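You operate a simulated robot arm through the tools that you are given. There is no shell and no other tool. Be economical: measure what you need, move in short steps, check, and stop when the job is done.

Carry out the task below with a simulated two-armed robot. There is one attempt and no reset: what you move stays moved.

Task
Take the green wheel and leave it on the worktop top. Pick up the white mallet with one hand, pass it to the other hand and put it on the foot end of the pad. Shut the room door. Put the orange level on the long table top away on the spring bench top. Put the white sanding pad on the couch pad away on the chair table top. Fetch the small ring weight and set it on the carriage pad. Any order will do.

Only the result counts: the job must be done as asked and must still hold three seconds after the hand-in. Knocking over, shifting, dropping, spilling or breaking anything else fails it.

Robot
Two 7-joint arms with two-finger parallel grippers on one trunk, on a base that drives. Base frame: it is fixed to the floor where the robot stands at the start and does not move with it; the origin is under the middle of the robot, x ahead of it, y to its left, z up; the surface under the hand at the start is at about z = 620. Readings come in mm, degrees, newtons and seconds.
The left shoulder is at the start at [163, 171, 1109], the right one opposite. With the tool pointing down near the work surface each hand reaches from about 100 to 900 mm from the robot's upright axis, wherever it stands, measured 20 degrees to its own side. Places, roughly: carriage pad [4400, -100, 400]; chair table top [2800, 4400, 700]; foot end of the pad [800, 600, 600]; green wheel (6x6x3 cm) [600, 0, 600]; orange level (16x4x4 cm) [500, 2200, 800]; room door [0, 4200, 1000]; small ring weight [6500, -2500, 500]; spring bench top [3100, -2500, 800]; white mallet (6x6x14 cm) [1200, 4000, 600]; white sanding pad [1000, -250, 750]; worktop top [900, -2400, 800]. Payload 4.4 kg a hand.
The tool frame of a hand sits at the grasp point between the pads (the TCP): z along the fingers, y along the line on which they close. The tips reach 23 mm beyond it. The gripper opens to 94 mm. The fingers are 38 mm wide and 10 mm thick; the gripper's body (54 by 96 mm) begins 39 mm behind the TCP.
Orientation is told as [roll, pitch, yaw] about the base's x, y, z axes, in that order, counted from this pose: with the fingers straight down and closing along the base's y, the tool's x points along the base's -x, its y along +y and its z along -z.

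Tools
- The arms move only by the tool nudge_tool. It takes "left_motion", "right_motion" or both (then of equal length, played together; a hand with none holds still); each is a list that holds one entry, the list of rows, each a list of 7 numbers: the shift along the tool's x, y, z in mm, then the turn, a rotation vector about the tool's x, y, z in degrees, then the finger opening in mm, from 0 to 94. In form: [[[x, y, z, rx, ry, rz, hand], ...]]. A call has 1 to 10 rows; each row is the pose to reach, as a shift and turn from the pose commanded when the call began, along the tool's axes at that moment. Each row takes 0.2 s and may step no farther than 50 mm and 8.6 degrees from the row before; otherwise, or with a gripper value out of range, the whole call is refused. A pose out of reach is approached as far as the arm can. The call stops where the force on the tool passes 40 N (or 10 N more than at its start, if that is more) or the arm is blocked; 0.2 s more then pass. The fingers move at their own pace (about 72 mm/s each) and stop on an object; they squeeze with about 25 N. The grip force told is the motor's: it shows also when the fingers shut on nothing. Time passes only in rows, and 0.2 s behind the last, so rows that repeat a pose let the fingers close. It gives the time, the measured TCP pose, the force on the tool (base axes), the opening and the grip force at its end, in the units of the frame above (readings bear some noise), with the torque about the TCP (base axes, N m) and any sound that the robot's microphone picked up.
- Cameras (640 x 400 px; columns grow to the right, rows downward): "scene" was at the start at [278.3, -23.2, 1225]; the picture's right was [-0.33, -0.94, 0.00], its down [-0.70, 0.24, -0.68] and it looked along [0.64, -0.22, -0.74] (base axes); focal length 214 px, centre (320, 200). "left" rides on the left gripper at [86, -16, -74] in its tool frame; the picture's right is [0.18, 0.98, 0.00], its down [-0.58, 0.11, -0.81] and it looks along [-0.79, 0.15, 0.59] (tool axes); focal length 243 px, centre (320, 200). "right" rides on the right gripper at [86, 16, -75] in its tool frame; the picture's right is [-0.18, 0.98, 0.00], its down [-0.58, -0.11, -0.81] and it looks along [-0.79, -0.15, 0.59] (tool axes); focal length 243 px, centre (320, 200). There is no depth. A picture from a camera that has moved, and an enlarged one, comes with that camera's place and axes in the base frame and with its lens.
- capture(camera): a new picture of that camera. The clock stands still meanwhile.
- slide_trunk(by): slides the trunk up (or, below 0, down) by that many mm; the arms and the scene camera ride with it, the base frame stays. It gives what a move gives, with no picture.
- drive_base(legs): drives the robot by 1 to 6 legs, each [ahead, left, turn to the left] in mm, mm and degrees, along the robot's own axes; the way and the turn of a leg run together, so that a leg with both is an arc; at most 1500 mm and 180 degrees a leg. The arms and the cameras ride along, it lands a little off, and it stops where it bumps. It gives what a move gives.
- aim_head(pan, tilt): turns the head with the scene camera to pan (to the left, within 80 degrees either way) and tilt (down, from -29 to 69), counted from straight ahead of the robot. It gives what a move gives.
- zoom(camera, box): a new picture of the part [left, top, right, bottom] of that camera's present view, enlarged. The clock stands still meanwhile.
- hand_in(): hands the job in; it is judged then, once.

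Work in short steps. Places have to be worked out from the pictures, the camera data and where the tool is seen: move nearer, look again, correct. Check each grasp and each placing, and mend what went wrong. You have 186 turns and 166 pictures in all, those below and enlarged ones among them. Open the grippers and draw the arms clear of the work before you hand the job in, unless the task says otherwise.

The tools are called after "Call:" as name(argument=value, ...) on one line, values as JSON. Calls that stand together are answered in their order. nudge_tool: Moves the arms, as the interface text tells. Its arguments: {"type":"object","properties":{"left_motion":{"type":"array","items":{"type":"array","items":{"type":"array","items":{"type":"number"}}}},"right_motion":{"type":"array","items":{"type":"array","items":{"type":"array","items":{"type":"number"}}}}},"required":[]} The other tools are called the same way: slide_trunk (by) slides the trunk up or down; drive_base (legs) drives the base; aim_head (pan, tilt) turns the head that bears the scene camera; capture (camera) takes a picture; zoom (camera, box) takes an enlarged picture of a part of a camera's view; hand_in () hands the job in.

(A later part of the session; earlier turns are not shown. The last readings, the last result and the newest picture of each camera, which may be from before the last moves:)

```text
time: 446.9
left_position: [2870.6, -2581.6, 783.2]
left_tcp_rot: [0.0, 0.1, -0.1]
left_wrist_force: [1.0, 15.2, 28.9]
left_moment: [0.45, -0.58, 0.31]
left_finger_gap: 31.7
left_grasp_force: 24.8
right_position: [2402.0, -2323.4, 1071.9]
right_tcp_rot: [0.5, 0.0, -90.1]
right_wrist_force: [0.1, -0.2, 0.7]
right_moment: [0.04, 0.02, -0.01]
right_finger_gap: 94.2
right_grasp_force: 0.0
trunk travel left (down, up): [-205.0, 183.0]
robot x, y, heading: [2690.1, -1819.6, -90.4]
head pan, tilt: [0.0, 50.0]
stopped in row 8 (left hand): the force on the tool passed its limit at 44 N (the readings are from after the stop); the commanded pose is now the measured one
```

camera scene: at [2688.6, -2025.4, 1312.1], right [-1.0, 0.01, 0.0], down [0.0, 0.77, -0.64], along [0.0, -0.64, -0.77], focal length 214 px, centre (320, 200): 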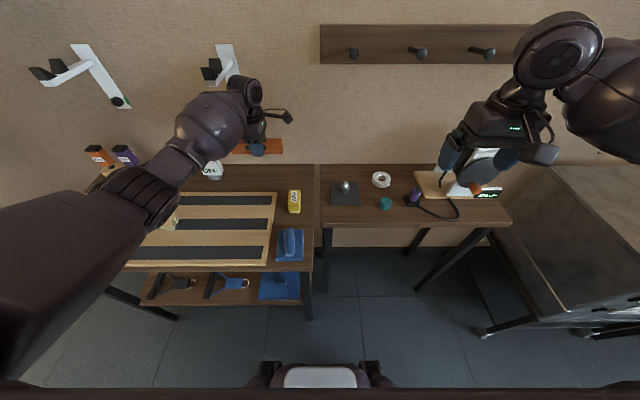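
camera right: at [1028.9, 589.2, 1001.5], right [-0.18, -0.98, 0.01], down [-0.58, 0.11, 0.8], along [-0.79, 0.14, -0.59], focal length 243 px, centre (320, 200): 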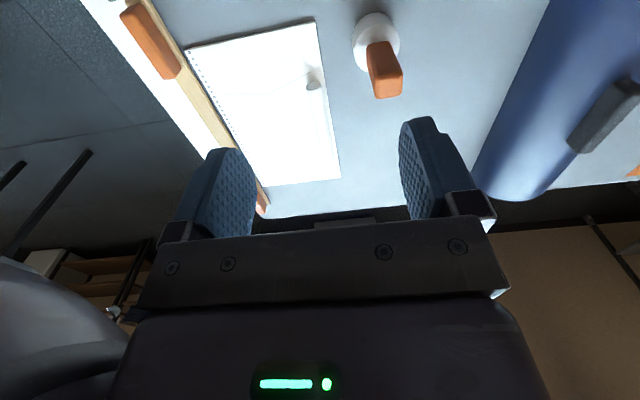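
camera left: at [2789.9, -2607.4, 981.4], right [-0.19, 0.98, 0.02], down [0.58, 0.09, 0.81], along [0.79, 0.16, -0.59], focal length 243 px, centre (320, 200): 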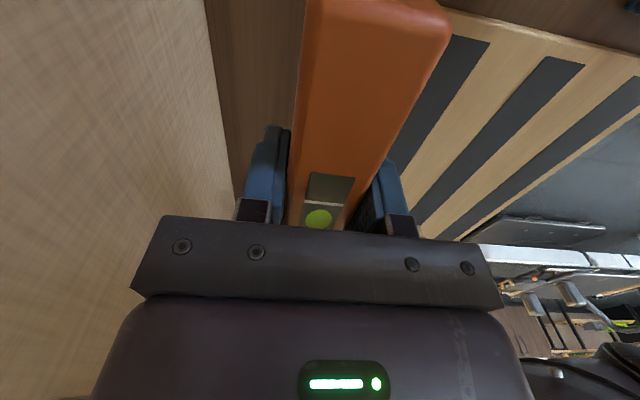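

Contact at z≈783 (surface ≈759). Raise 3 mm, release and rise.

Call:
nudge_tool(left_motion=[[[0, 0, -2, 0, 0, 0, 20], [0, 0, -2, 0, 0, 0, 60], [0, 0, -2, 0, 0, 0, 60], [0, 0, -2, 0, 0, 0, 60], [0, 0, -42, 0, 0, 0, 60], [0, 0, -85, 0, 0, 0, 60], [0, 0, -130, 0, 0, 0, 60], [0, 40, -155, 0, 0, 0, 60], [0, 85, -165, 0, 0, 0, 60]]])

Call:
capture(camera="scene")

Call:
capture(camera="left")

```text
time: 448.9
left_position: [2872.3, -2497.7, 943.5]
left_tcp_rot: [0.4, 0.1, -0.1]
left_wrist_force: [-0.7, 0.6, 0.7]
left_moment: [-0.02, -0.01, 0.03]
left_finger_gap: 60.2
left_grasp_force: 0.1
right_position: [2401.3, -2325.6, 1070.1]
right_tcp_rot: [0.4, 0.1, -90.0]
right_wrist_force: [0.2, -0.8, -0.2]
right_moment: [-0.06, 0.02, -0.03]
right_finger_gap: 93.9
right_grasp_force: 0.0
trunk travel left (down, up): [-205.0, 183.0]
robot x, y, heading: [2687.4, -1819.7, -90.4]
head pan, tilt: [0.0, 50.0]
```

```text
47 pictures are left
camera scene: at [2686.1, -2017.2, 1314.7], right [-1.0, 0.01, 0.0], down [0.01, 0.77, -0.64], along [0.0, -0.64, -0.77], focal length 214 px, centre (320, 200)
```

scene: 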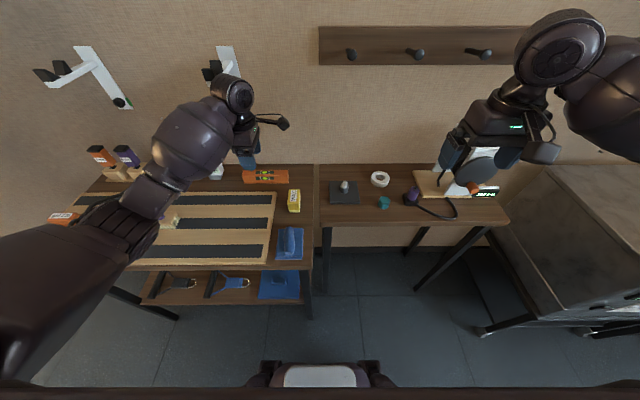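

```text
46 pictures are left
camera left: at [2786.6, -2514.0, 1018.5], right [-0.18, 0.98, 0.01], down [0.58, 0.1, 0.81], along [0.79, 0.15, -0.59], focal length 243 px, centre (320, 200)
```

left: 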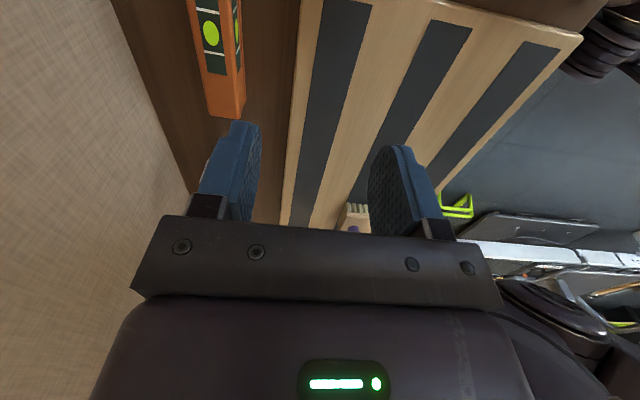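

Level placed on the bench. Unwind the left wrist while retracting.

Call:
nudge_tool(left_motion=[[[0, 15, -10, 0, 0, 8, 60], [0, 30, -20, 0, 0, 16, 60], [0, 45, -30, 0, 0, 24, 60], [0, 60, -40, 0, 0, 32, 60], [0, 75, -50, 0, 0, 40, 60], [0, 90, -60, 0, 0, 48, 60], [0, 105, -70, 0, 0, 56, 60], [0, 120, -80, 0, 0, 64, 60], [0, 135, -90, 0, 0, 72, 60], [0, 150, -100, 0, 0, 80, 60]]])

Call:
drive_base(legs=[[0, 330, 0], [0, 0, 90]])

Call:
aim_head(pan=0, tilt=20)

Call:
capture(camera="scene")

```text
time: 451.1
left_position: [2873.2, -2349.4, 1042.1]
left_tcp_rot: [0.0, 0.3, -80.3]
left_wrist_force: [-0.4, 0.9, 0.4]
left_moment: [-0.01, -0.03, 0.0]
left_finger_gap: 59.9
left_grasp_force: 0.0
right_position: [2401.6, -2327.0, 1068.2]
right_tcp_rot: [0.5, 0.2, -90.0]
right_wrist_force: [-0.5, 0.0, -0.1]
right_moment: [0.02, -0.01, 0.02]
right_finger_gap: 93.8
right_grasp_force: 0.1
trunk travel left (down, up): [-205.0, 183.0]
robot x, y, heading: [2688.3, -1821.7, -90.5]
head pan, tilt: [0.0, 50.0]
```

```text
time: 458.4
left_position: [3538.7, -1629.8, 1041.0]
left_tcp_rot: [0.0, 0.4, 10.7]
left_wrist_force: [0.1, -0.8, 0.0]
left_moment: [0.02, 0.0, -0.04]
left_finger_gap: 59.9
left_grasp_force: 0.0
right_position: [3522.6, -2102.1, 1069.4]
right_tcp_rot: [0.4, 0.2, 0.7]
right_wrist_force: [-0.6, -0.1, 0.1]
right_moment: [-0.02, -0.06, 0.0]
right_finger_gap: 94.1
right_grasp_force: 0.1
trunk travel left (down, up): [-205.0, 183.0]
robot x, y, heading: [3011.8, -1820.8, 0.4]
head pan, tilt: [0.0, 50.0]
```

```text
time: 459.4
left_position: [3538.2, -1629.6, 1042.6]
left_tcp_rot: [0.0, 0.4, 10.5]
left_wrist_force: [-0.3, -0.4, -0.3]
left_moment: [-0.02, -0.03, 0.0]
left_finger_gap: 60.3
left_grasp_force: 0.1
right_position: [3521.2, -2100.6, 1070.6]
right_tcp_rot: [0.4, 0.2, 0.8]
right_wrist_force: [-0.5, -0.2, -0.2]
right_moment: [0.02, 0.02, 0.0]
right_finger_gap: 94.0
right_grasp_force: 0.0
trunk travel left (down, up): [-205.0, 183.0]
robot x, y, heading: [3014.1, -1822.2, 0.2]
head pan, tilt: [0.0, 20.0]
```

```text
45 pictures are left
camera scene: at [3229.1, -1817.4, 1359.7], right [0.01, -1.0, 0.0], down [-0.34, 0.0, -0.94], along [0.94, 0.01, -0.34], focal length 214 px, centre (320, 200)
```

scene: 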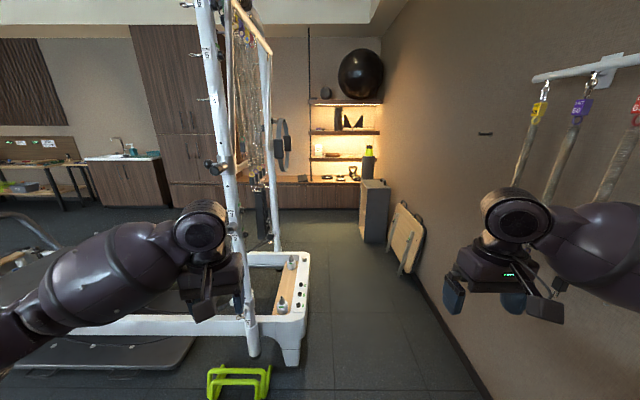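

Call:
zoom(camera="scene", box=[270, 120, 400, 200])

Call:
drive_base(legs=[[600, -300, 0], [1400, 0, 0]])

Call:
capture(camera="scene")

```text
4.92 times, centred on (335, 160) of scene
camera zoom: at [3229.1, -1817.4, 1359.7], right [0.01, -1.0, 0.0], down [-0.34, 0.0, -0.94], along [0.94, 0.01, -0.34], focal length 1056 px, centre (246, 397)
```

zoom: 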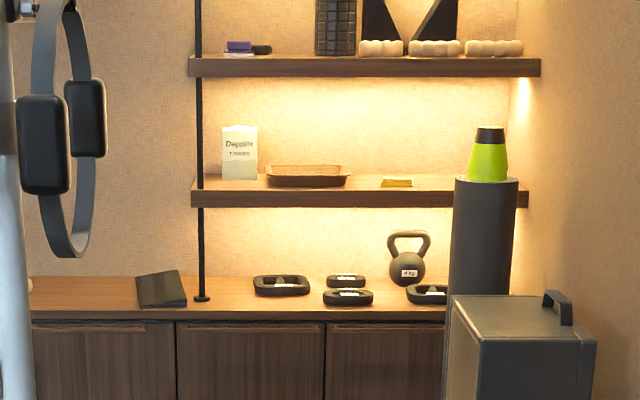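

```text
time: 462.7
left_position: [4098.1, -1832.3, 1041.6]
left_tcp_rot: [0.0, 0.5, 10.3]
left_wrist_force: [-0.1, 0.0, -0.1]
left_moment: [0.02, 0.0, -0.01]
left_finger_gap: 60.0
left_grasp_force: 0.0
right_position: [4080.3, -2302.6, 1067.7]
right_tcp_rot: [0.5, 0.2, 0.4]
right_wrist_force: [-0.6, -0.5, -0.4]
right_moment: [0.01, 0.02, -0.02]
right_finger_gap: 94.0
right_grasp_force: 0.0
trunk travel left (down, up): [-205.0, 183.0]
robot x, y, heading: [3570.2, -2018.5, 0.1]
head pan, tilt: [0.0, 20.0]
stopped in leg 1: the robot was blocked; the commanded pose is now the measured one
```

```text
43 pictures are left
camera scene: at [3789.5, -2017.4, 1359.2], right [0.0, -1.0, 0.0], down [-0.34, 0.0, -0.94], along [0.94, 0.0, -0.34], focal length 214 px, centre (320, 200)
```

scene: 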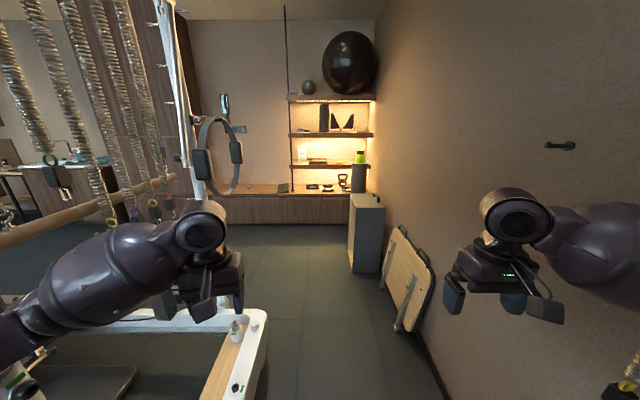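

The base grazed the bench front. Sidestep left, then go around the reformer end in safe legs.

Call:
drive_base(legs=[[0, 50, 0], [330, 0, 0], [0, -110, 0], [1150, 0, 0], [0, 120, 0]])

Call:
capture(camera="scene")

```text
time: 464.2
left_position: [4099.2, -1778.3, 1042.4]
left_tcp_rot: [0.2, 0.5, 10.7]
left_wrist_force: [-0.7, 0.3, 0.5]
left_moment: [-0.03, 0.01, 0.01]
left_finger_gap: 60.2
left_grasp_force: 0.1
right_position: [4082.1, -2250.6, 1071.2]
right_tcp_rot: [0.5, 0.0, 0.6]
right_wrist_force: [0.6, 0.0, 0.0]
right_moment: [0.0, -0.02, 0.02]
right_finger_gap: 94.2
right_grasp_force: 0.1
trunk travel left (down, up): [-205.0, 183.0]
robot x, y, heading: [3576.2, -1968.4, 0.4]
head pan, tilt: [0.0, 20.0]
stopped in leg 2: the robot was blocked; the commanded pose is now the measured one
```

```text
42 pictures are left
camera scene: at [3789.2, -1967.2, 1360.4], right [0.0, -1.0, 0.0], down [-0.34, 0.0, -0.94], along [0.94, 0.0, -0.34], focal length 214 px, centre (320, 200)
```

scene: 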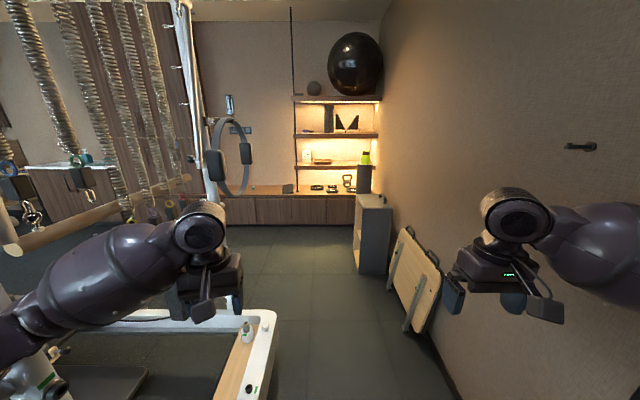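

Still blocked ahead. Look right and down-left to see what touches.

Call:
aim_head(pan=-65, tilt=25)

Call:
capture(camera="scene")

Call:
aim_head(pan=45, tilt=50)

Call:
capture(camera="scene")

```text
time: 465.5
left_position: [4098.6, -1777.6, 1042.1]
left_tcp_rot: [0.0, 0.5, 10.6]
left_wrist_force: [0.1, -0.3, -0.2]
left_moment: [0.03, -0.02, 0.0]
left_finger_gap: 60.1
left_grasp_force: 0.0
right_position: [4080.5, -2250.9, 1070.8]
right_tcp_rot: [0.6, -0.1, 0.6]
right_wrist_force: [0.4, 0.6, 0.4]
right_moment: [0.04, -0.03, 0.0]
right_finger_gap: 94.0
right_grasp_force: 0.1
trunk travel left (down, up): [-205.0, 183.0]
robot x, y, heading: [3579.4, -1972.2, 0.2]
head pan, tilt: [-65.0, 25.0]
```

```text
41 pictures are left
camera scene: at [3734.5, -2050.3, 1352.2], right [-0.9, -0.43, 0.0], down [-0.18, 0.38, -0.91], along [0.39, -0.82, -0.42], focal length 214 px, centre (320, 200)
```

scene: 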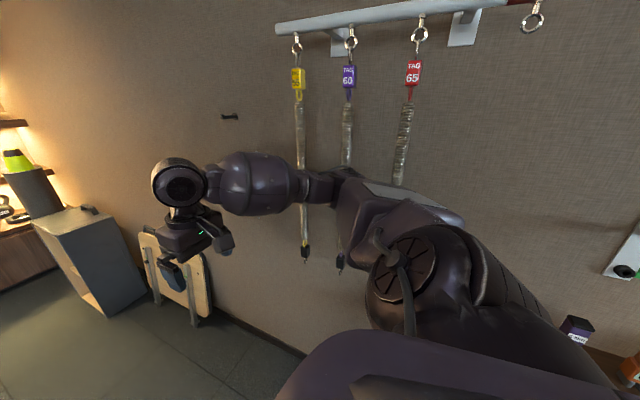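

```text
time: 467.4
left_position: [4099.8, -1778.1, 1042.0]
left_tcp_rot: [0.0, 0.6, 10.6]
left_wrist_force: [0.3, -0.8, 0.6]
left_moment: [0.0, -0.01, 0.01]
left_finger_gap: 59.7
left_grasp_force: 0.1
right_position: [4081.3, -2250.4, 1071.8]
right_tcp_rot: [0.5, 0.0, 0.6]
right_wrist_force: [0.2, -0.2, 0.7]
right_moment: [0.0, 0.01, 0.0]
right_finger_gap: 94.0
right_grasp_force: 0.1
trunk travel left (down, up): [-205.0, 183.0]
robot x, y, heading: [3570.4, -1969.0, 0.2]
head pan, tilt: [45.0, 50.0]
```

```text
40 pictures are left
camera scene: at [3749.6, -1912.2, 1314.8], right [0.71, -0.71, 0.0], down [-0.54, -0.54, -0.64], along [0.46, 0.46, -0.76], focal length 214 px, centre (320, 200)
```

scene: 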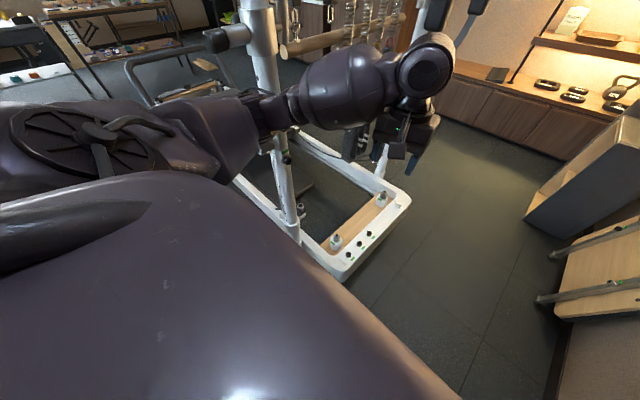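

The right elbow is at the hanging springs (purple at ≈(3910,-2560)). Back off 100 and stretch both arms forward to narrow the robot.

Call:
drive_base(legs=[[-100, 10, 0]])

Call:
nudge_tool(left_motion=[[[-39, -8, 14, 0, 0, 1.3, 60], [-78, -17, 28, 0, 0, 2.6, 60], [-117, -26, 41, 0, 0, 4, 60], [-156, -34, 55, 0, 0, 5.3, 60], [-195, -43, 69, 0, 0, 6.6, 60], [-234, -52, 83, 0, 0, 8, 60], [-273, -60, 97, 0, 0, 9.3, 60], [-313, -69, 110, 0, 0, 10.5, 60]]], right_motion=[[[-41, 12, 17, 0, 0, 0, 94], [-82, 25, 35, 0, 0, 0, 94], [-124, 38, 52, 0, 0, 0, 94], [-165, 50, 70, 0, 0, 0, 94], [-206, 62, 88, 0, 0, 0, 94], [-247, 75, 105, 0, 0, 0, 94], [-289, 88, 122, 0, 0, 0, 94], [-330, 100, 140, 0, 0, 0, 94]]])

Call:
aim_head(pan=-65, tilt=25)

Call:
capture(camera="scene")

```text
time: 468.6
left_position: [4004.9, -1767.6, 1040.1]
left_tcp_rot: [0.1, 0.6, 10.7]
left_wrist_force: [-0.3, -0.3, 0.1]
left_moment: [-0.04, -0.02, 0.0]
left_finger_gap: 59.7
left_grasp_force: 0.0
right_position: [3987.9, -2239.9, 1070.4]
right_tcp_rot: [0.4, 0.1, 0.8]
right_wrist_force: [-0.8, -0.5, 1.5]
right_moment: [0.02, -0.02, -0.03]
right_finger_gap: 93.9
right_grasp_force: 0.0
trunk travel left (down, up): [-205.0, 183.0]
robot x, y, heading: [3477.6, -1961.8, 0.1]
head pan, tilt: [45.0, 50.0]
```

```text
time: 470.4
left_position: [4311.7, -1769.4, 932.9]
left_tcp_rot: [-0.1, -0.2, 0.0]
left_wrist_force: [-3.4, 8.0, -4.0]
left_moment: [-0.58, -0.23, 0.02]
left_finger_gap: 60.0
left_grasp_force: 0.0
left hand out of reach, approached as far as the arm can: row 8
right_position: [4314.3, -2133.1, 938.7]
right_tcp_rot: [0.2, -1.1, 1.5]
right_wrist_force: [-4.6, -9.9, -6.5]
right_moment: [0.62, -0.25, -0.03]
right_finger_gap: 94.1
right_grasp_force: 0.1
trunk travel left (down, up): [-205.0, 183.0]
robot x, y, heading: [3479.4, -1965.1, 0.2]
head pan, tilt: [45.0, 50.0]
```

```text
time: 472.2
left_position: [4317.4, -1781.0, 928.5]
left_tcp_rot: [-0.2, -0.3, -0.6]
left_wrist_force: [0.0, 1.5, -0.6]
left_moment: [0.01, -0.02, -0.01]
left_finger_gap: 60.2
left_grasp_force: 0.0
right_position: [4321.4, -2128.8, 932.5]
right_tcp_rot: [0.8, -1.1, 2.1]
right_wrist_force: [0.2, -0.9, -0.2]
right_moment: [0.0, -0.01, -0.01]
right_finger_gap: 94.0
right_grasp_force: 0.0
trunk travel left (down, up): [-205.0, 183.0]
robot x, y, heading: [3480.2, -1959.9, 0.4]
head pan, tilt: [-65.0, 25.0]
```

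```text
39 pictures are left
camera scene: at [3643.2, -2039.7, 1351.6], right [-0.9, -0.43, 0.0], down [-0.18, 0.38, -0.91], along [0.39, -0.82, -0.42], focal length 214 px, centre (320, 200)
```

scene: 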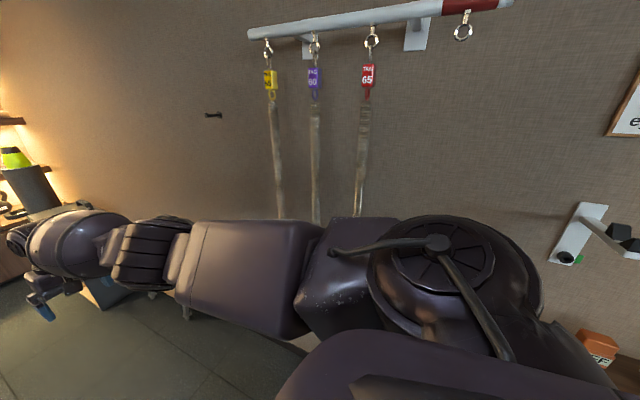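

Arms now narrow. Drive on.

Call:
drive_base(legs=[[440, 0, 0], [0, -100, 0], [1050, 0, 0], [0, 110, 0]])

Call:
aim_head(pan=-5, tilt=30)

Call:
capture(camera="scene")

```text
time: 474.3
left_position: [4597.8, -1768.5, 922.2]
left_tcp_rot: [0.1, 0.7, 0.8]
left_wrist_force: [0.1, 0.3, 0.3]
left_moment: [0.01, -0.02, 0.04]
left_finger_gap: 60.0
left_grasp_force: 0.0
right_position: [4605.4, -2135.6, 924.9]
right_tcp_rot: [0.3, 0.2, 1.2]
right_wrist_force: [0.0, 0.0, 0.0]
right_moment: [-0.02, 0.0, -0.01]
right_finger_gap: 94.0
right_grasp_force: 0.0
trunk travel left (down, up): [-205.0, 183.0]
robot x, y, heading: [3769.2, -1963.8, 0.6]
head pan, tilt: [-65.0, 25.0]
stopped in leg 1: the robot was blocked; the commanded pose is now the measured one
```

```text
time: 475.6
left_position: [4599.0, -1766.7, 921.4]
left_tcp_rot: [0.2, 0.9, 0.9]
left_wrist_force: [-0.6, -0.6, 0.4]
left_moment: [-0.01, 0.03, 0.03]
left_finger_gap: 60.2
left_grasp_force: 0.1
right_position: [4605.7, -2134.8, 924.3]
right_tcp_rot: [0.4, 0.3, 1.2]
right_wrist_force: [0.1, -0.7, -0.9]
right_moment: [-0.01, 0.02, 0.01]
right_finger_gap: 93.9
right_grasp_force: 0.2
trunk travel left (down, up): [-205.0, 183.0]
robot x, y, heading: [3765.9, -1958.9, 0.6]
head pan, tilt: [-5.0, 30.0]
```

```text
38 pictures are left
camera scene: at [3981.3, -1964.3, 1343.7], right [-0.08, -1.0, 0.0], down [-0.5, 0.04, -0.87], along [0.86, -0.07, -0.5], focal length 214 px, centre (320, 200)
```

scene: 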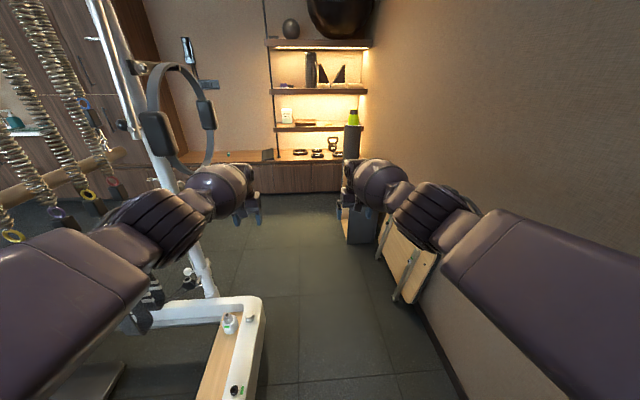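

The base met the reformer end (y≈-1720), while the bench corner is at (3480,-2230). Passing at heading -15° gives ~70 mm clearance both sides. Back up, rotate and go.

Call:
drive_base(legs=[[-250, 53, 0], [0, 0, -15.6]])

```text
time: 478.3
left_position: [4372.2, -1956.9, 920.8]
left_tcp_rot: [0.0, 0.8, -15.0]
left_wrist_force: [-0.7, -1.7, -0.8]
left_moment: [0.05, -0.03, 0.0]
left_finger_gap: 60.0
left_grasp_force: 0.1
right_position: [4278.7, -2310.7, 924.4]
right_tcp_rot: [0.5, 0.3, -14.7]
right_wrist_force: [-0.3, -0.2, -0.5]
right_moment: [-0.01, -0.01, -0.02]
right_finger_gap: 93.9
right_grasp_force: 0.1
trunk travel left (down, up): [-205.0, 183.0]
robot x, y, heading: [3516.2, -1914.3, -15.1]
head pan, tilt: [-5.0, 30.0]
```

Call:
drive_base(legs=[[330, 0, 0], [330, 0, 0], [0, 0, 15]])

Call:
capture(camera="scene")

```text
time: 483.2
left_position: [4996.8, -1900.7, 921.4]
left_tcp_rot: [0.1, 1.0, 0.0]
left_wrist_force: [1.0, 0.9, -0.7]
left_moment: [-0.03, 0.02, -0.01]
left_finger_gap: 59.9
left_grasp_force: 0.0
right_position: [4997.6, -2268.2, 923.6]
right_tcp_rot: [0.4, 0.3, 0.5]
right_wrist_force: [0.8, 0.6, 0.3]
right_moment: [-0.05, -0.01, -0.01]
right_finger_gap: 93.9
right_grasp_force: 0.1
trunk travel left (down, up): [-205.0, 183.0]
robot x, y, heading: [4162.9, -2085.1, -0.3]
head pan, tilt: [-5.0, 30.0]
```

```text
37 pictures are left
camera scene: at [4376.1, -2088.6, 1343.7], right [-0.09, -1.0, 0.0], down [-0.5, 0.04, -0.87], along [0.86, -0.08, -0.5], focal length 214 px, centre (320, 200)
```

scene: 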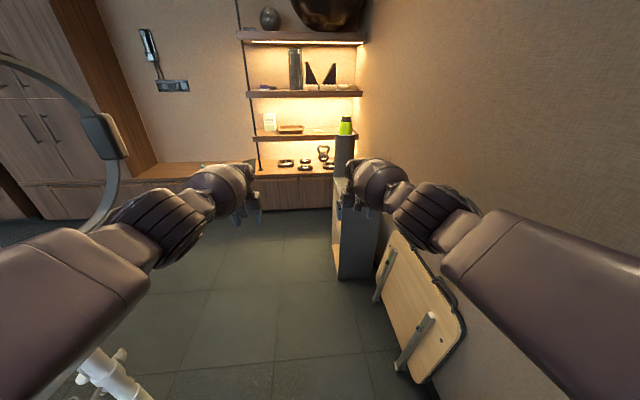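

Through. Sidestep left and drive to x≈5600, then retract the arms.

Call:
drive_base(legs=[[900, 0, 0], [500, 110, 0]])

Call:
nudge_tool(left_motion=[[[40, 8, -10, 0, 0, 0, 94], [80, 16, -20, 0, 0, 0, 94], [120, 24, -30, 0, 0, 0, 94], [160, 32, -40, 0, 0, 0, 94], [200, 40, -50, 0, 0, 0, 94], [240, 48, -60, 0, 0, 0, 94], [280, 56, -70, 0, 0, 0, 94]]], right_motion=[[[40, -12, -10, 0, 0, 0, 94], [80, -24, -20, 0, 0, 0, 94], [120, -36, -30, 0, 0, 0, 94], [160, -48, -40, 0, 0, 0, 94], [200, -60, -50, 0, 0, 0, 94], [240, -72, -60, 0, 0, 0, 94], [280, -84, -70, 0, 0, 0, 94]]])

Call:
aim_head(pan=-15, tilt=35)

Call:
capture(camera="scene")

```text
time: 490.6
left_position: [6413.2, -1771.8, 921.3]
left_tcp_rot: [0.1, 0.9, 0.9]
left_wrist_force: [0.8, -0.4, 0.1]
left_moment: [0.02, -0.02, -0.01]
left_finger_gap: 59.7
left_grasp_force: 0.1
right_position: [6420.7, -2137.5, 923.5]
right_tcp_rot: [0.4, 0.4, 1.3]
right_wrist_force: [-0.3, 0.4, -0.8]
right_moment: [-0.01, 0.0, 0.02]
right_finger_gap: 94.0
right_grasp_force: 0.0
trunk travel left (down, up): [-205.0, 183.0]
robot x, y, heading: [5580.5, -1965.8, 0.6]
head pan, tilt: [-5.0, 30.0]
```

```text
time: 492.2
left_position: [6132.0, -1718.8, 995.6]
left_tcp_rot: [0.1, 0.8, 0.8]
left_wrist_force: [0.2, -1.2, -0.6]
left_moment: [0.02, -0.02, 0.01]
left_finger_gap: 94.0
left_grasp_force: 0.0
right_position: [6137.2, -2228.6, 998.5]
right_tcp_rot: [0.5, 0.3, 1.2]
right_wrist_force: [0.3, -0.8, 0.5]
right_moment: [-0.02, -0.05, -0.03]
right_finger_gap: 94.2
right_grasp_force: 0.0
trunk travel left (down, up): [-205.0, 183.0]
robot x, y, heading: [5577.8, -1966.3, 1.0]
head pan, tilt: [-5.0, 30.0]
```

```text
time: 492.9
left_position: [6133.4, -1718.4, 993.1]
left_tcp_rot: [0.1, 0.8, 0.8]
left_wrist_force: [-0.2, 0.0, 0.7]
left_moment: [0.03, 0.0, -0.01]
left_finger_gap: 94.2
left_grasp_force: 0.0
right_position: [6139.5, -2228.6, 996.9]
right_tcp_rot: [0.4, 0.2, 1.2]
right_wrist_force: [-0.3, -0.6, 0.1]
right_moment: [0.01, 0.0, 0.05]
right_finger_gap: 94.2
right_grasp_force: 0.1
trunk travel left (down, up): [-205.0, 183.0]
robot x, y, heading: [5582.6, -1963.6, 0.5]
head pan, tilt: [-15.0, 35.0]
```

```text
36 pictures are left
camera scene: at [5790.5, -1981.9, 1335.9], right [-0.25, -0.97, 0.0], down [-0.56, 0.14, -0.82], along [0.79, -0.2, -0.57], focal length 214 px, centre (320, 200)
```

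scene: 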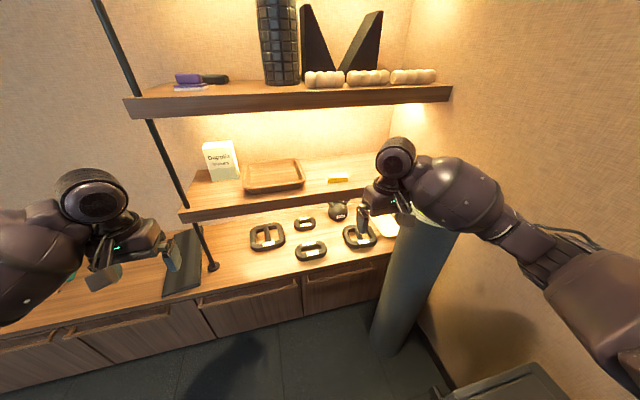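

Call:
zoom(camera="scene", box=[230, 190, 410, 275])

```text
3.56 times, centred on (320, 232) of scene
camera zoom: at [5790.5, -1981.9, 1335.9], right [-0.25, -0.97, 0.0], down [-0.56, 0.14, -0.82], along [0.79, -0.2, -0.57], focal length 763 px, centre (320, 84)
```

zoom: 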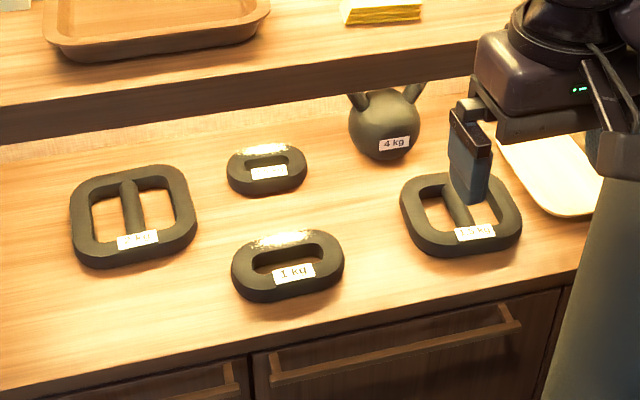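

Several ring weights (0.5?,1,1.5,2 kg). I need a clearer look at sizes and behind my arm: capture the right wrist view.

Call:
capture(camera="right")

Call:
nudge_tool(right_motion=[[[0, -40, -20, 0, 0, 0, 94], [20, -80, -40, 0, 0, 0, 94], [40, -110, -60, 0, 0, 0, 94]]])

Call:
zoom(camera="scene", box=[230, 170, 430, 295])

```text
34 pictures are left
camera right: at [6053.5, -2214.8, 1072.9], right [0.16, 0.99, 0.01], down [0.59, -0.1, 0.8], along [0.79, -0.13, -0.6], focal length 243 px, centre (320, 200)
```

right: 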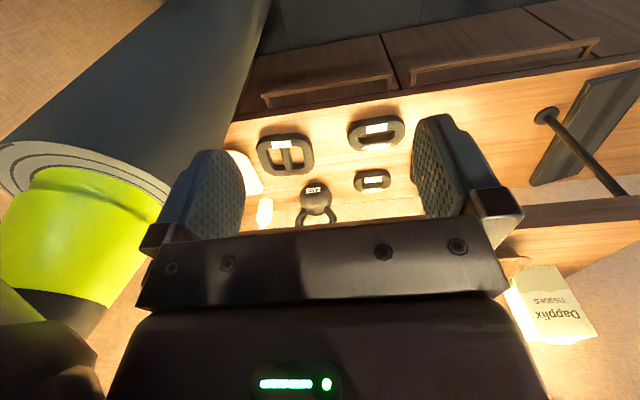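

```text
time: 493.8
left_position: [6133.6, -1720.0, 995.2]
left_tcp_rot: [0.2, 0.8, 0.8]
left_wrist_force: [-1.1, 0.1, -0.1]
left_moment: [-0.02, -0.01, 0.02]
left_finger_gap: 94.0
left_grasp_force: 0.0
right_position: [6100.6, -2338.6, 1055.9]
right_tcp_rot: [0.5, 0.2, 1.2]
right_wrist_force: [0.3, -0.7, 0.4]
right_moment: [-0.03, 0.02, -0.01]
right_finger_gap: 94.1
right_grasp_force: 0.0
trunk travel left (down, up): [-205.0, 183.0]
robot x, y, heading: [5578.1, -1967.6, 0.6]
head pan, tilt: [-15.0, 35.0]
```

```text
3.20 times, centred on (330, 232) of scene
camera zoom: at [5789.5, -1982.3, 1336.2], right [-0.25, -0.97, 0.0], down [-0.56, 0.14, -0.82], along [0.79, -0.2, -0.57], focal length 686 px, centre (288, 96)
```

zoom: 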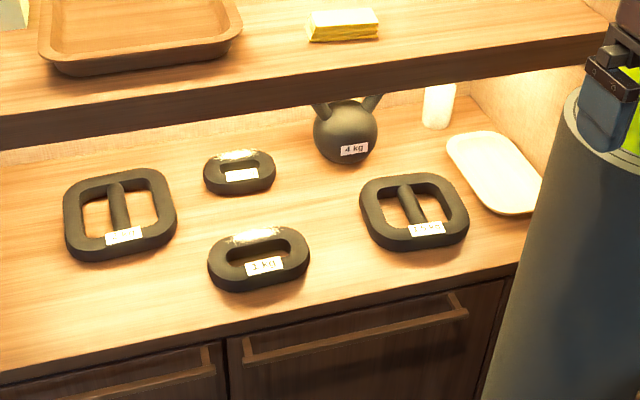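

Call:
zoom(camera="scene", box=[240, 205, 380, 275])

```text
4.57 times, centred on (310, 240) of scene
camera zoom: at [5789.5, -1982.3, 1336.2], right [-0.25, -0.97, 0.0], down [-0.56, 0.14, -0.82], along [0.79, -0.2, -0.57], focal length 980 px, centre (366, 17)
```

zoom: 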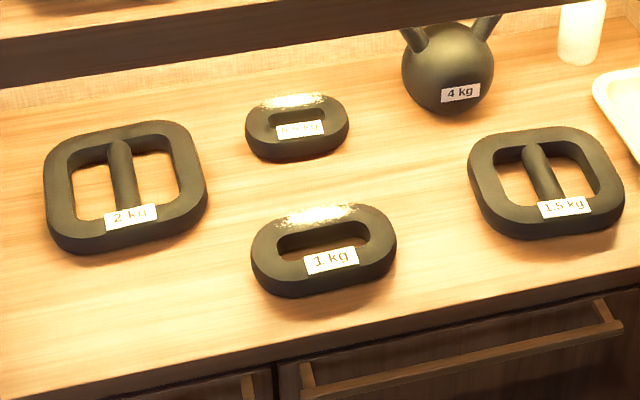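

The hint location (6500,-2500) and size fit the 1.5 kg barred ring at ≈(6535,-2397) (the smaller of the two barred rings). The foam roller at (6176,-2420) blocks the right arm, so I'll use the left arm from heading -50°. Tuck the right hand, move to (5700,-1700) and turn.

Call:
nudge_tool(right_motion=[[[0, 45, 0, 0, 0, 0, 94], [-10, 90, 0, 0, 0, 0, 94]]])

Call:
drive_base(legs=[[120, 265, 0], [0, 0, -50.5]])

Call:
slide_trunk(by=-140)

Call:
aim_head(pan=5, tilt=40)

Call:
capture(camera="scene")

```text
time: 494.4
left_position: [6135.9, -1718.3, 993.7]
left_tcp_rot: [0.0, 0.9, 0.8]
left_wrist_force: [0.1, -1.1, 0.3]
left_moment: [-0.01, -0.02, 0.0]
left_finger_gap: 94.0
left_grasp_force: 0.2
right_position: [6110.9, -2244.9, 1053.8]
right_tcp_rot: [0.4, 0.4, 1.1]
right_wrist_force: [-0.4, 0.5, 0.1]
right_moment: [0.01, 0.01, 0.03]
right_finger_gap: 94.1
right_grasp_force: 0.0
trunk travel left (down, up): [-205.0, 183.0]
robot x, y, heading: [5581.3, -1963.7, 0.8]
head pan, tilt: [-15.0, 35.0]
```

```text
time: 499.6
left_position: [6239.7, -1962.0, 993.5]
left_tcp_rot: [0.2, 0.8, -49.4]
left_wrist_force: [-0.3, -0.2, -0.3]
left_moment: [0.0, 0.03, 0.01]
left_finger_gap: 94.0
left_grasp_force: 0.1
right_position: [5820.9, -2281.9, 1054.2]
right_tcp_rot: [0.5, 0.3, -48.9]
right_wrist_force: [-0.1, 0.8, -0.1]
right_moment: [0.0, 0.02, -0.03]
right_finger_gap: 94.0
right_grasp_force: 0.0
trunk travel left (down, up): [-205.0, 183.0]
robot x, y, heading: [5696.4, -1696.0, -49.5]
head pan, tilt: [-15.0, 35.0]
```

```text
time: 501.2
left_position: [6238.7, -1961.4, 855.2]
left_tcp_rot: [0.0, 0.8, -49.3]
left_wrist_force: [-0.4, 0.0, -0.4]
left_moment: [-0.04, -0.01, 0.01]
left_finger_gap: 94.1
left_grasp_force: 0.1
right_position: [5820.1, -2281.1, 915.4]
right_tcp_rot: [0.5, 0.1, -48.9]
right_wrist_force: [0.0, 0.2, 0.6]
right_moment: [-0.03, -0.03, 0.01]
right_finger_gap: 94.0
right_grasp_force: 0.2
trunk travel left (down, up): [-65.0, 323.0]
robot x, y, heading: [5695.1, -1695.0, -49.3]
head pan, tilt: [-15.0, 35.0]
```

```text
time: 502.1
left_position: [6238.9, -1962.8, 854.8]
left_tcp_rot: [0.1, 0.9, -49.3]
left_wrist_force: [-0.2, 0.2, 0.0]
left_moment: [0.0, 0.0, 0.01]
left_finger_gap: 93.8
left_grasp_force: 0.1
right_position: [5819.5, -2282.8, 912.7]
right_tcp_rot: [0.5, 0.3, -48.9]
right_wrist_force: [-0.6, 0.2, -0.2]
right_moment: [-0.02, 0.05, 0.02]
right_finger_gap: 93.9
right_grasp_force: 0.1
trunk travel left (down, up): [-65.0, 323.0]
robot x, y, heading: [5692.7, -1695.4, -49.4]
head pan, tilt: [5.0, 40.0]
```

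```text
31 pictures are left
camera scene: at [5927.1, -1950.6, 1160.2], right [-0.7, -0.71, 0.0], down [-0.46, 0.45, -0.77], along [0.55, -0.54, -0.64], focal length 214 px, centre (320, 200)
```

scene: 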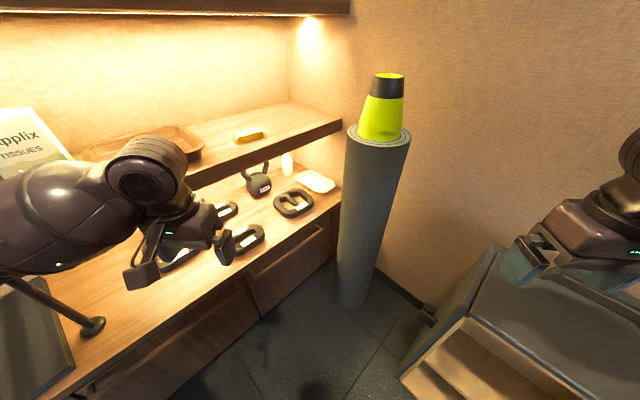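

Good view: ring at ≈(6556,-2398), bar along heading ≈-7°. Turn to -60° and move to (5960,-1850); lower the trunk a bit.

Call:
drive_base(legs=[[0, 0, -10.6], [268, 154, 0]])

Call:
slide_trunk(by=-50)

Call:
capture(camera="left")

```text
time: 504.4
left_position: [6319.9, -2134.1, 857.2]
left_tcp_rot: [0.9, 2.4, -58.4]
left_wrist_force: [0.2, -0.4, 0.9]
left_moment: [-0.01, 0.01, -0.03]
left_finger_gap: 94.0
left_grasp_force: 0.1
right_position: [5856.9, -2387.5, 921.5]
right_tcp_rot: [1.5, -1.1, -58.3]
right_wrist_force: [-0.4, 0.9, 0.1]
right_moment: [-0.01, -0.02, -0.01]
right_finger_gap: 94.0
right_grasp_force: 0.1
trunk travel left (down, up): [-65.0, 323.0]
robot x, y, heading: [5854.4, -1790.8, -58.8]
head pan, tilt: [5.0, 40.0]
stopped in leg 2: the robot was blocked; the commanded pose is now the measured one
```

```text
time: 505.3
left_position: [6283.2, -2130.8, 806.9]
left_tcp_rot: [1.6, 2.3, -58.0]
left_wrist_force: [0.5, 0.3, -0.1]
left_moment: [0.01, 0.01, -0.01]
left_finger_gap: 94.1
left_grasp_force: 0.0
right_position: [5819.5, -2384.9, 868.9]
right_tcp_rot: [1.8, -1.1, -58.2]
right_wrist_force: [0.6, 0.6, -0.2]
right_moment: [0.02, -0.03, 0.01]
right_finger_gap: 93.9
right_grasp_force: 0.0
trunk travel left (down, up): [-15.0, 373.0]
robot x, y, heading: [5813.3, -1790.4, -58.6]
head pan, tilt: [5.0, 40.0]
```

```text
30 pictures are left
camera left: at [6224.1, -2070.2, 884.9], right [0.74, 0.67, 0.03], down [0.4, -0.48, 0.79], along [0.55, -0.57, -0.62], focal length 243 px, centre (320, 200)
```

left: 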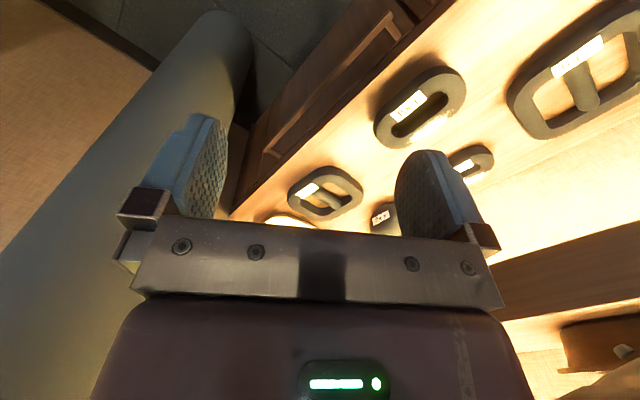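

Likely the right hand touched the box beside me. Lift the right hand straight up and inspect.

Call:
nudge_tool(right_motion=[[[0, 0, -45, 0, 0, 0, 94], [0, 0, -90, 0, 0, 0, 94], [0, 0, -135, 0, 0, 0, 94], [0, 0, -180, 0, 0, 0, 94]]])

Call:
aim_head(pan=-35, tilt=45)

Call:
capture(camera="scene")

```text
time: 506.5
left_position: [6284.3, -2132.3, 803.4]
left_tcp_rot: [2.1, 2.5, -57.9]
left_wrist_force: [-0.4, 0.0, 0.2]
left_moment: [-0.02, 0.0, -0.02]
left_finger_gap: 93.8
left_grasp_force: 0.1
right_position: [5807.3, -2386.1, 1044.2]
right_tcp_rot: [2.0, -0.8, -58.1]
right_wrist_force: [0.6, -1.3, -0.2]
right_moment: [0.0, -0.03, -0.02]
right_finger_gap: 93.7
right_grasp_force: 0.0
trunk travel left (down, up): [-15.0, 373.0]
robot x, y, heading: [5810.4, -1791.1, -58.9]
head pan, tilt: [5.0, 40.0]
stopped in row 4 (right hand): the arm was blocked; the commanded pose is now the measured one
```

```text
time: 507.6
left_position: [6283.9, -2132.9, 805.6]
left_tcp_rot: [1.7, 2.4, -58.1]
left_wrist_force: [0.6, 0.2, -0.8]
left_moment: [0.0, 0.0, 0.0]
left_finger_gap: 93.8
left_grasp_force: 0.1
right_position: [5807.8, -2383.3, 1047.3]
right_tcp_rot: [1.9, -1.0, -58.2]
right_wrist_force: [0.2, -0.9, 0.8]
right_moment: [0.0, 0.0, -0.01]
right_finger_gap: 94.1
right_grasp_force: 0.0
trunk travel left (down, up): [-15.0, 373.0]
robot x, y, heading: [5813.9, -1792.7, -58.8]
head pan, tilt: [-35.0, 45.0]
```

```text
29 pictures are left
camera scene: at [5932.2, -2119.1, 1098.7], right [-1.0, 0.06, -0.03], down [0.07, 0.7, -0.71], along [-0.02, -0.71, -0.7], focal length 214 px, centre (320, 200)
```

scene: 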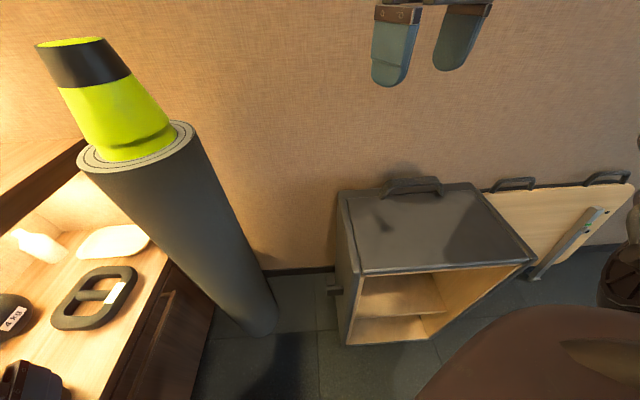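

The box looks in place, but the robot seems slightly tilted/pressed. Look to the left side.

Call:
aim_head(pan=50, tilt=45)

Call:
capture(camera="scene")

```text
time: 509.2
left_position: [6282.7, -2131.6, 805.6]
left_tcp_rot: [1.6, 2.4, -58.1]
left_wrist_force: [0.0, 0.4, -0.2]
left_moment: [0.02, -0.01, 0.02]
left_finger_gap: 94.0
left_grasp_force: 0.0
right_position: [5807.0, -2382.6, 1047.3]
right_tcp_rot: [2.0, -1.0, -58.3]
right_wrist_force: [-1.0, 0.3, 0.5]
right_moment: [0.0, -0.01, -0.02]
right_finger_gap: 93.8
right_grasp_force: 0.0
trunk travel left (down, up): [-15.0, 373.0]
robot x, y, heading: [5809.9, -1790.3, -58.6]
head pan, tilt: [50.0, 45.0]
```

```text
28 pictures are left
camera scene: at [6017.7, -2050.1, 1101.2], right [-0.15, -0.99, 0.0], down [-0.68, 0.1, -0.73], along [0.72, -0.11, -0.68], focal length 214 px, centre (320, 200)
```

scene: 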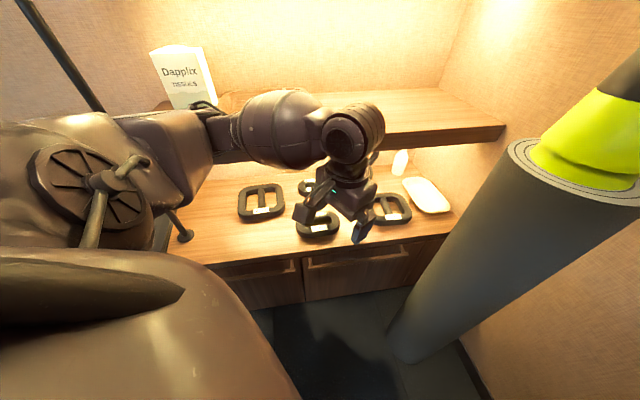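

Raise the trunk back and retreat from the cabinet, then check that the tilt vanishes.

Call:
slide_trunk(by=60)

Call:
drive_base(legs=[[-150, -20, 0]])

Call:
aim_head(pan=20, tilt=55)

Call:
capture(camera="scene")

```text
time: 510.2
left_position: [6307.7, -2136.0, 845.6]
left_tcp_rot: [0.1, 3.9, -58.4]
left_wrist_force: [0.2, 0.3, -0.7]
left_moment: [-0.01, 0.04, 0.0]
left_finger_gap: 94.0
left_grasp_force: 0.0
right_position: [5841.7, -2391.0, 1099.8]
right_tcp_rot: [0.5, 0.6, -58.3]
right_wrist_force: [0.1, -0.1, -0.2]
right_moment: [0.01, 0.04, 0.01]
right_finger_gap: 93.8
right_grasp_force: 0.1
trunk travel left (down, up): [-75.0, 313.0]
robot x, y, heading: [5814.6, -1790.0, -58.6]
head pan, tilt: [50.0, 45.0]
```

```text
time: 511.5
left_position: [6208.6, -2020.6, 849.1]
left_tcp_rot: [0.0, 3.6, -58.8]
left_wrist_force: [-0.1, 0.3, -0.2]
left_moment: [-0.01, -0.03, -0.02]
left_finger_gap: 93.9
left_grasp_force: 0.1
right_position: [5740.0, -2268.8, 1102.2]
right_tcp_rot: [0.5, 0.2, -58.6]
right_wrist_force: [0.3, 0.5, -0.2]
right_moment: [-0.01, 0.02, 0.02]
right_finger_gap: 94.0
right_grasp_force: 0.0
trunk travel left (down, up): [-75.0, 313.0]
robot x, y, heading: [5720.4, -1673.8, -58.8]
head pan, tilt: [50.0, 45.0]
```

```text
time: 512.5
left_position: [6208.4, -2022.0, 847.9]
left_tcp_rot: [0.0, 3.7, -58.8]
left_wrist_force: [-0.3, -0.5, -0.5]
left_moment: [0.01, -0.01, -0.02]
left_finger_gap: 94.0
left_grasp_force: 0.1
right_position: [5740.0, -2269.9, 1103.9]
right_tcp_rot: [0.5, 0.2, -58.6]
right_wrist_force: [0.5, 0.2, -1.0]
right_moment: [-0.01, 0.01, -0.01]
right_finger_gap: 94.1
right_grasp_force: 0.0
trunk travel left (down, up): [-75.0, 313.0]
robot x, y, heading: [5719.6, -1672.1, -59.1]
head pan, tilt: [20.0, 55.0]
```

```text
27 pictures are left
camera scene: at [5907.3, -1932.7, 1152.3], right [-0.63, -0.78, 0.0], down [-0.64, 0.52, -0.57], along [0.45, -0.36, -0.82], focal length 214 px, centre (320, 200)
```

scene: 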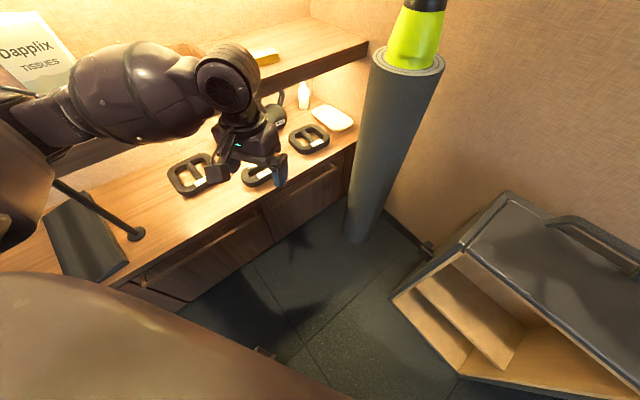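

Tilt gone. New plan: stretch the left arm first (elbow inwards), yaw the tool so it closes across the bar, then drive the base in. Extend now.

Call:
nudge_tool(left_motion=[[[-31, 1, 8, 0, -3.7, 0, 70], [-62, 3, 16, 0, -3.7, -7, 70], [-94, 4, 24, 0, -3.7, -14, 70], [-125, 6, 32, 0, -3.7, -21.5, 70], [-156, 7, 40, 0, -3.7, -29, 70], [-187, 9, 48, 0, -3.7, -36.5, 70], [-219, 10, 56, 0, -3.7, -44, 70], [-250, 12, 64, 0, -3.7, -52, 70]]])

Call:
nudge_tool(left_motion=[[[0, 0, 0, 0, -7.5, 0, 70], [0, 0, 0, 0, -15, 0, 70], [0, 0, 0, 0, -22.5, 0, 70], [0, 0, 0, 0, -30, 0, 70]]])

```text
time: 514.3
left_position: [6345.2, -2226.4, 767.6]
left_tcp_rot: [1.4, -0.9, -6.8]
left_wrist_force: [0.2, 0.0, -0.4]
left_moment: [-0.01, -0.02, -0.04]
left_finger_gap: 70.0
left_grasp_force: 0.0
right_position: [5741.2, -2270.3, 1102.4]
right_tcp_rot: [0.5, 0.4, -58.7]
right_wrist_force: [-0.8, 0.6, -0.8]
right_moment: [0.01, 0.04, -0.01]
right_finger_gap: 94.0
right_grasp_force: 0.1
trunk travel left (down, up): [-75.0, 313.0]
robot x, y, heading: [5720.6, -1670.9, -58.9]
head pan, tilt: [20.0, 55.0]
```

```text
time: 515.3
left_position: [6345.4, -2226.0, 768.0]
left_tcp_rot: [1.5, -31.0, -7.6]
left_wrist_force: [-0.9, -0.1, 0.3]
left_moment: [0.0, 0.01, -0.02]
left_finger_gap: 69.9
left_grasp_force: 0.1
right_position: [5740.1, -2270.3, 1102.4]
right_tcp_rot: [0.5, 0.3, -58.7]
right_wrist_force: [-0.4, -0.1, -0.1]
right_moment: [0.0, 0.02, -0.01]
right_finger_gap: 94.0
right_grasp_force: 0.0
trunk travel left (down, up): [-75.0, 313.0]
robot x, y, heading: [5720.0, -1673.3, -59.4]
head pan, tilt: [20.0, 55.0]
```

Pose is right (tilt 31°, yaw -7.6°). Drive the base partway in.

Call:
drive_base(legs=[[150, 40, 0]])

Call:
capture(camera="left")

```text
time: 516.7
left_position: [6456.8, -2336.8, 768.0]
left_tcp_rot: [1.6, -31.1, -7.6]
left_wrist_force: [-0.1, -0.1, 0.6]
left_moment: [0.03, -0.02, 0.03]
left_finger_gap: 70.4
left_grasp_force: 0.2
right_position: [5852.0, -2380.6, 1102.1]
right_tcp_rot: [0.6, 0.4, -58.7]
right_wrist_force: [0.4, -0.1, 0.0]
right_moment: [0.05, -0.02, 0.02]
right_finger_gap: 93.9
right_grasp_force: 0.0
trunk travel left (down, up): [-75.0, 313.0]
robot x, y, heading: [5834.3, -1788.0, -59.5]
head pan, tilt: [20.0, 55.0]
```

```text
26 pictures are left
camera left: at [6344.0, -2340.5, 787.5], right [-0.04, 1.0, -0.07], down [0.09, 0.08, 0.99], along [0.99, 0.03, -0.1], focal length 243 px, centre (320, 200)
```

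left: 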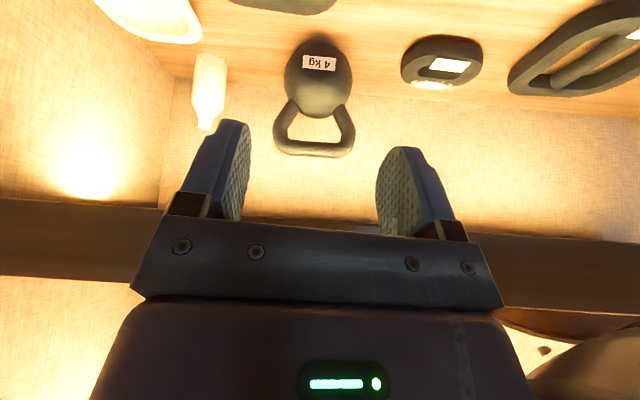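

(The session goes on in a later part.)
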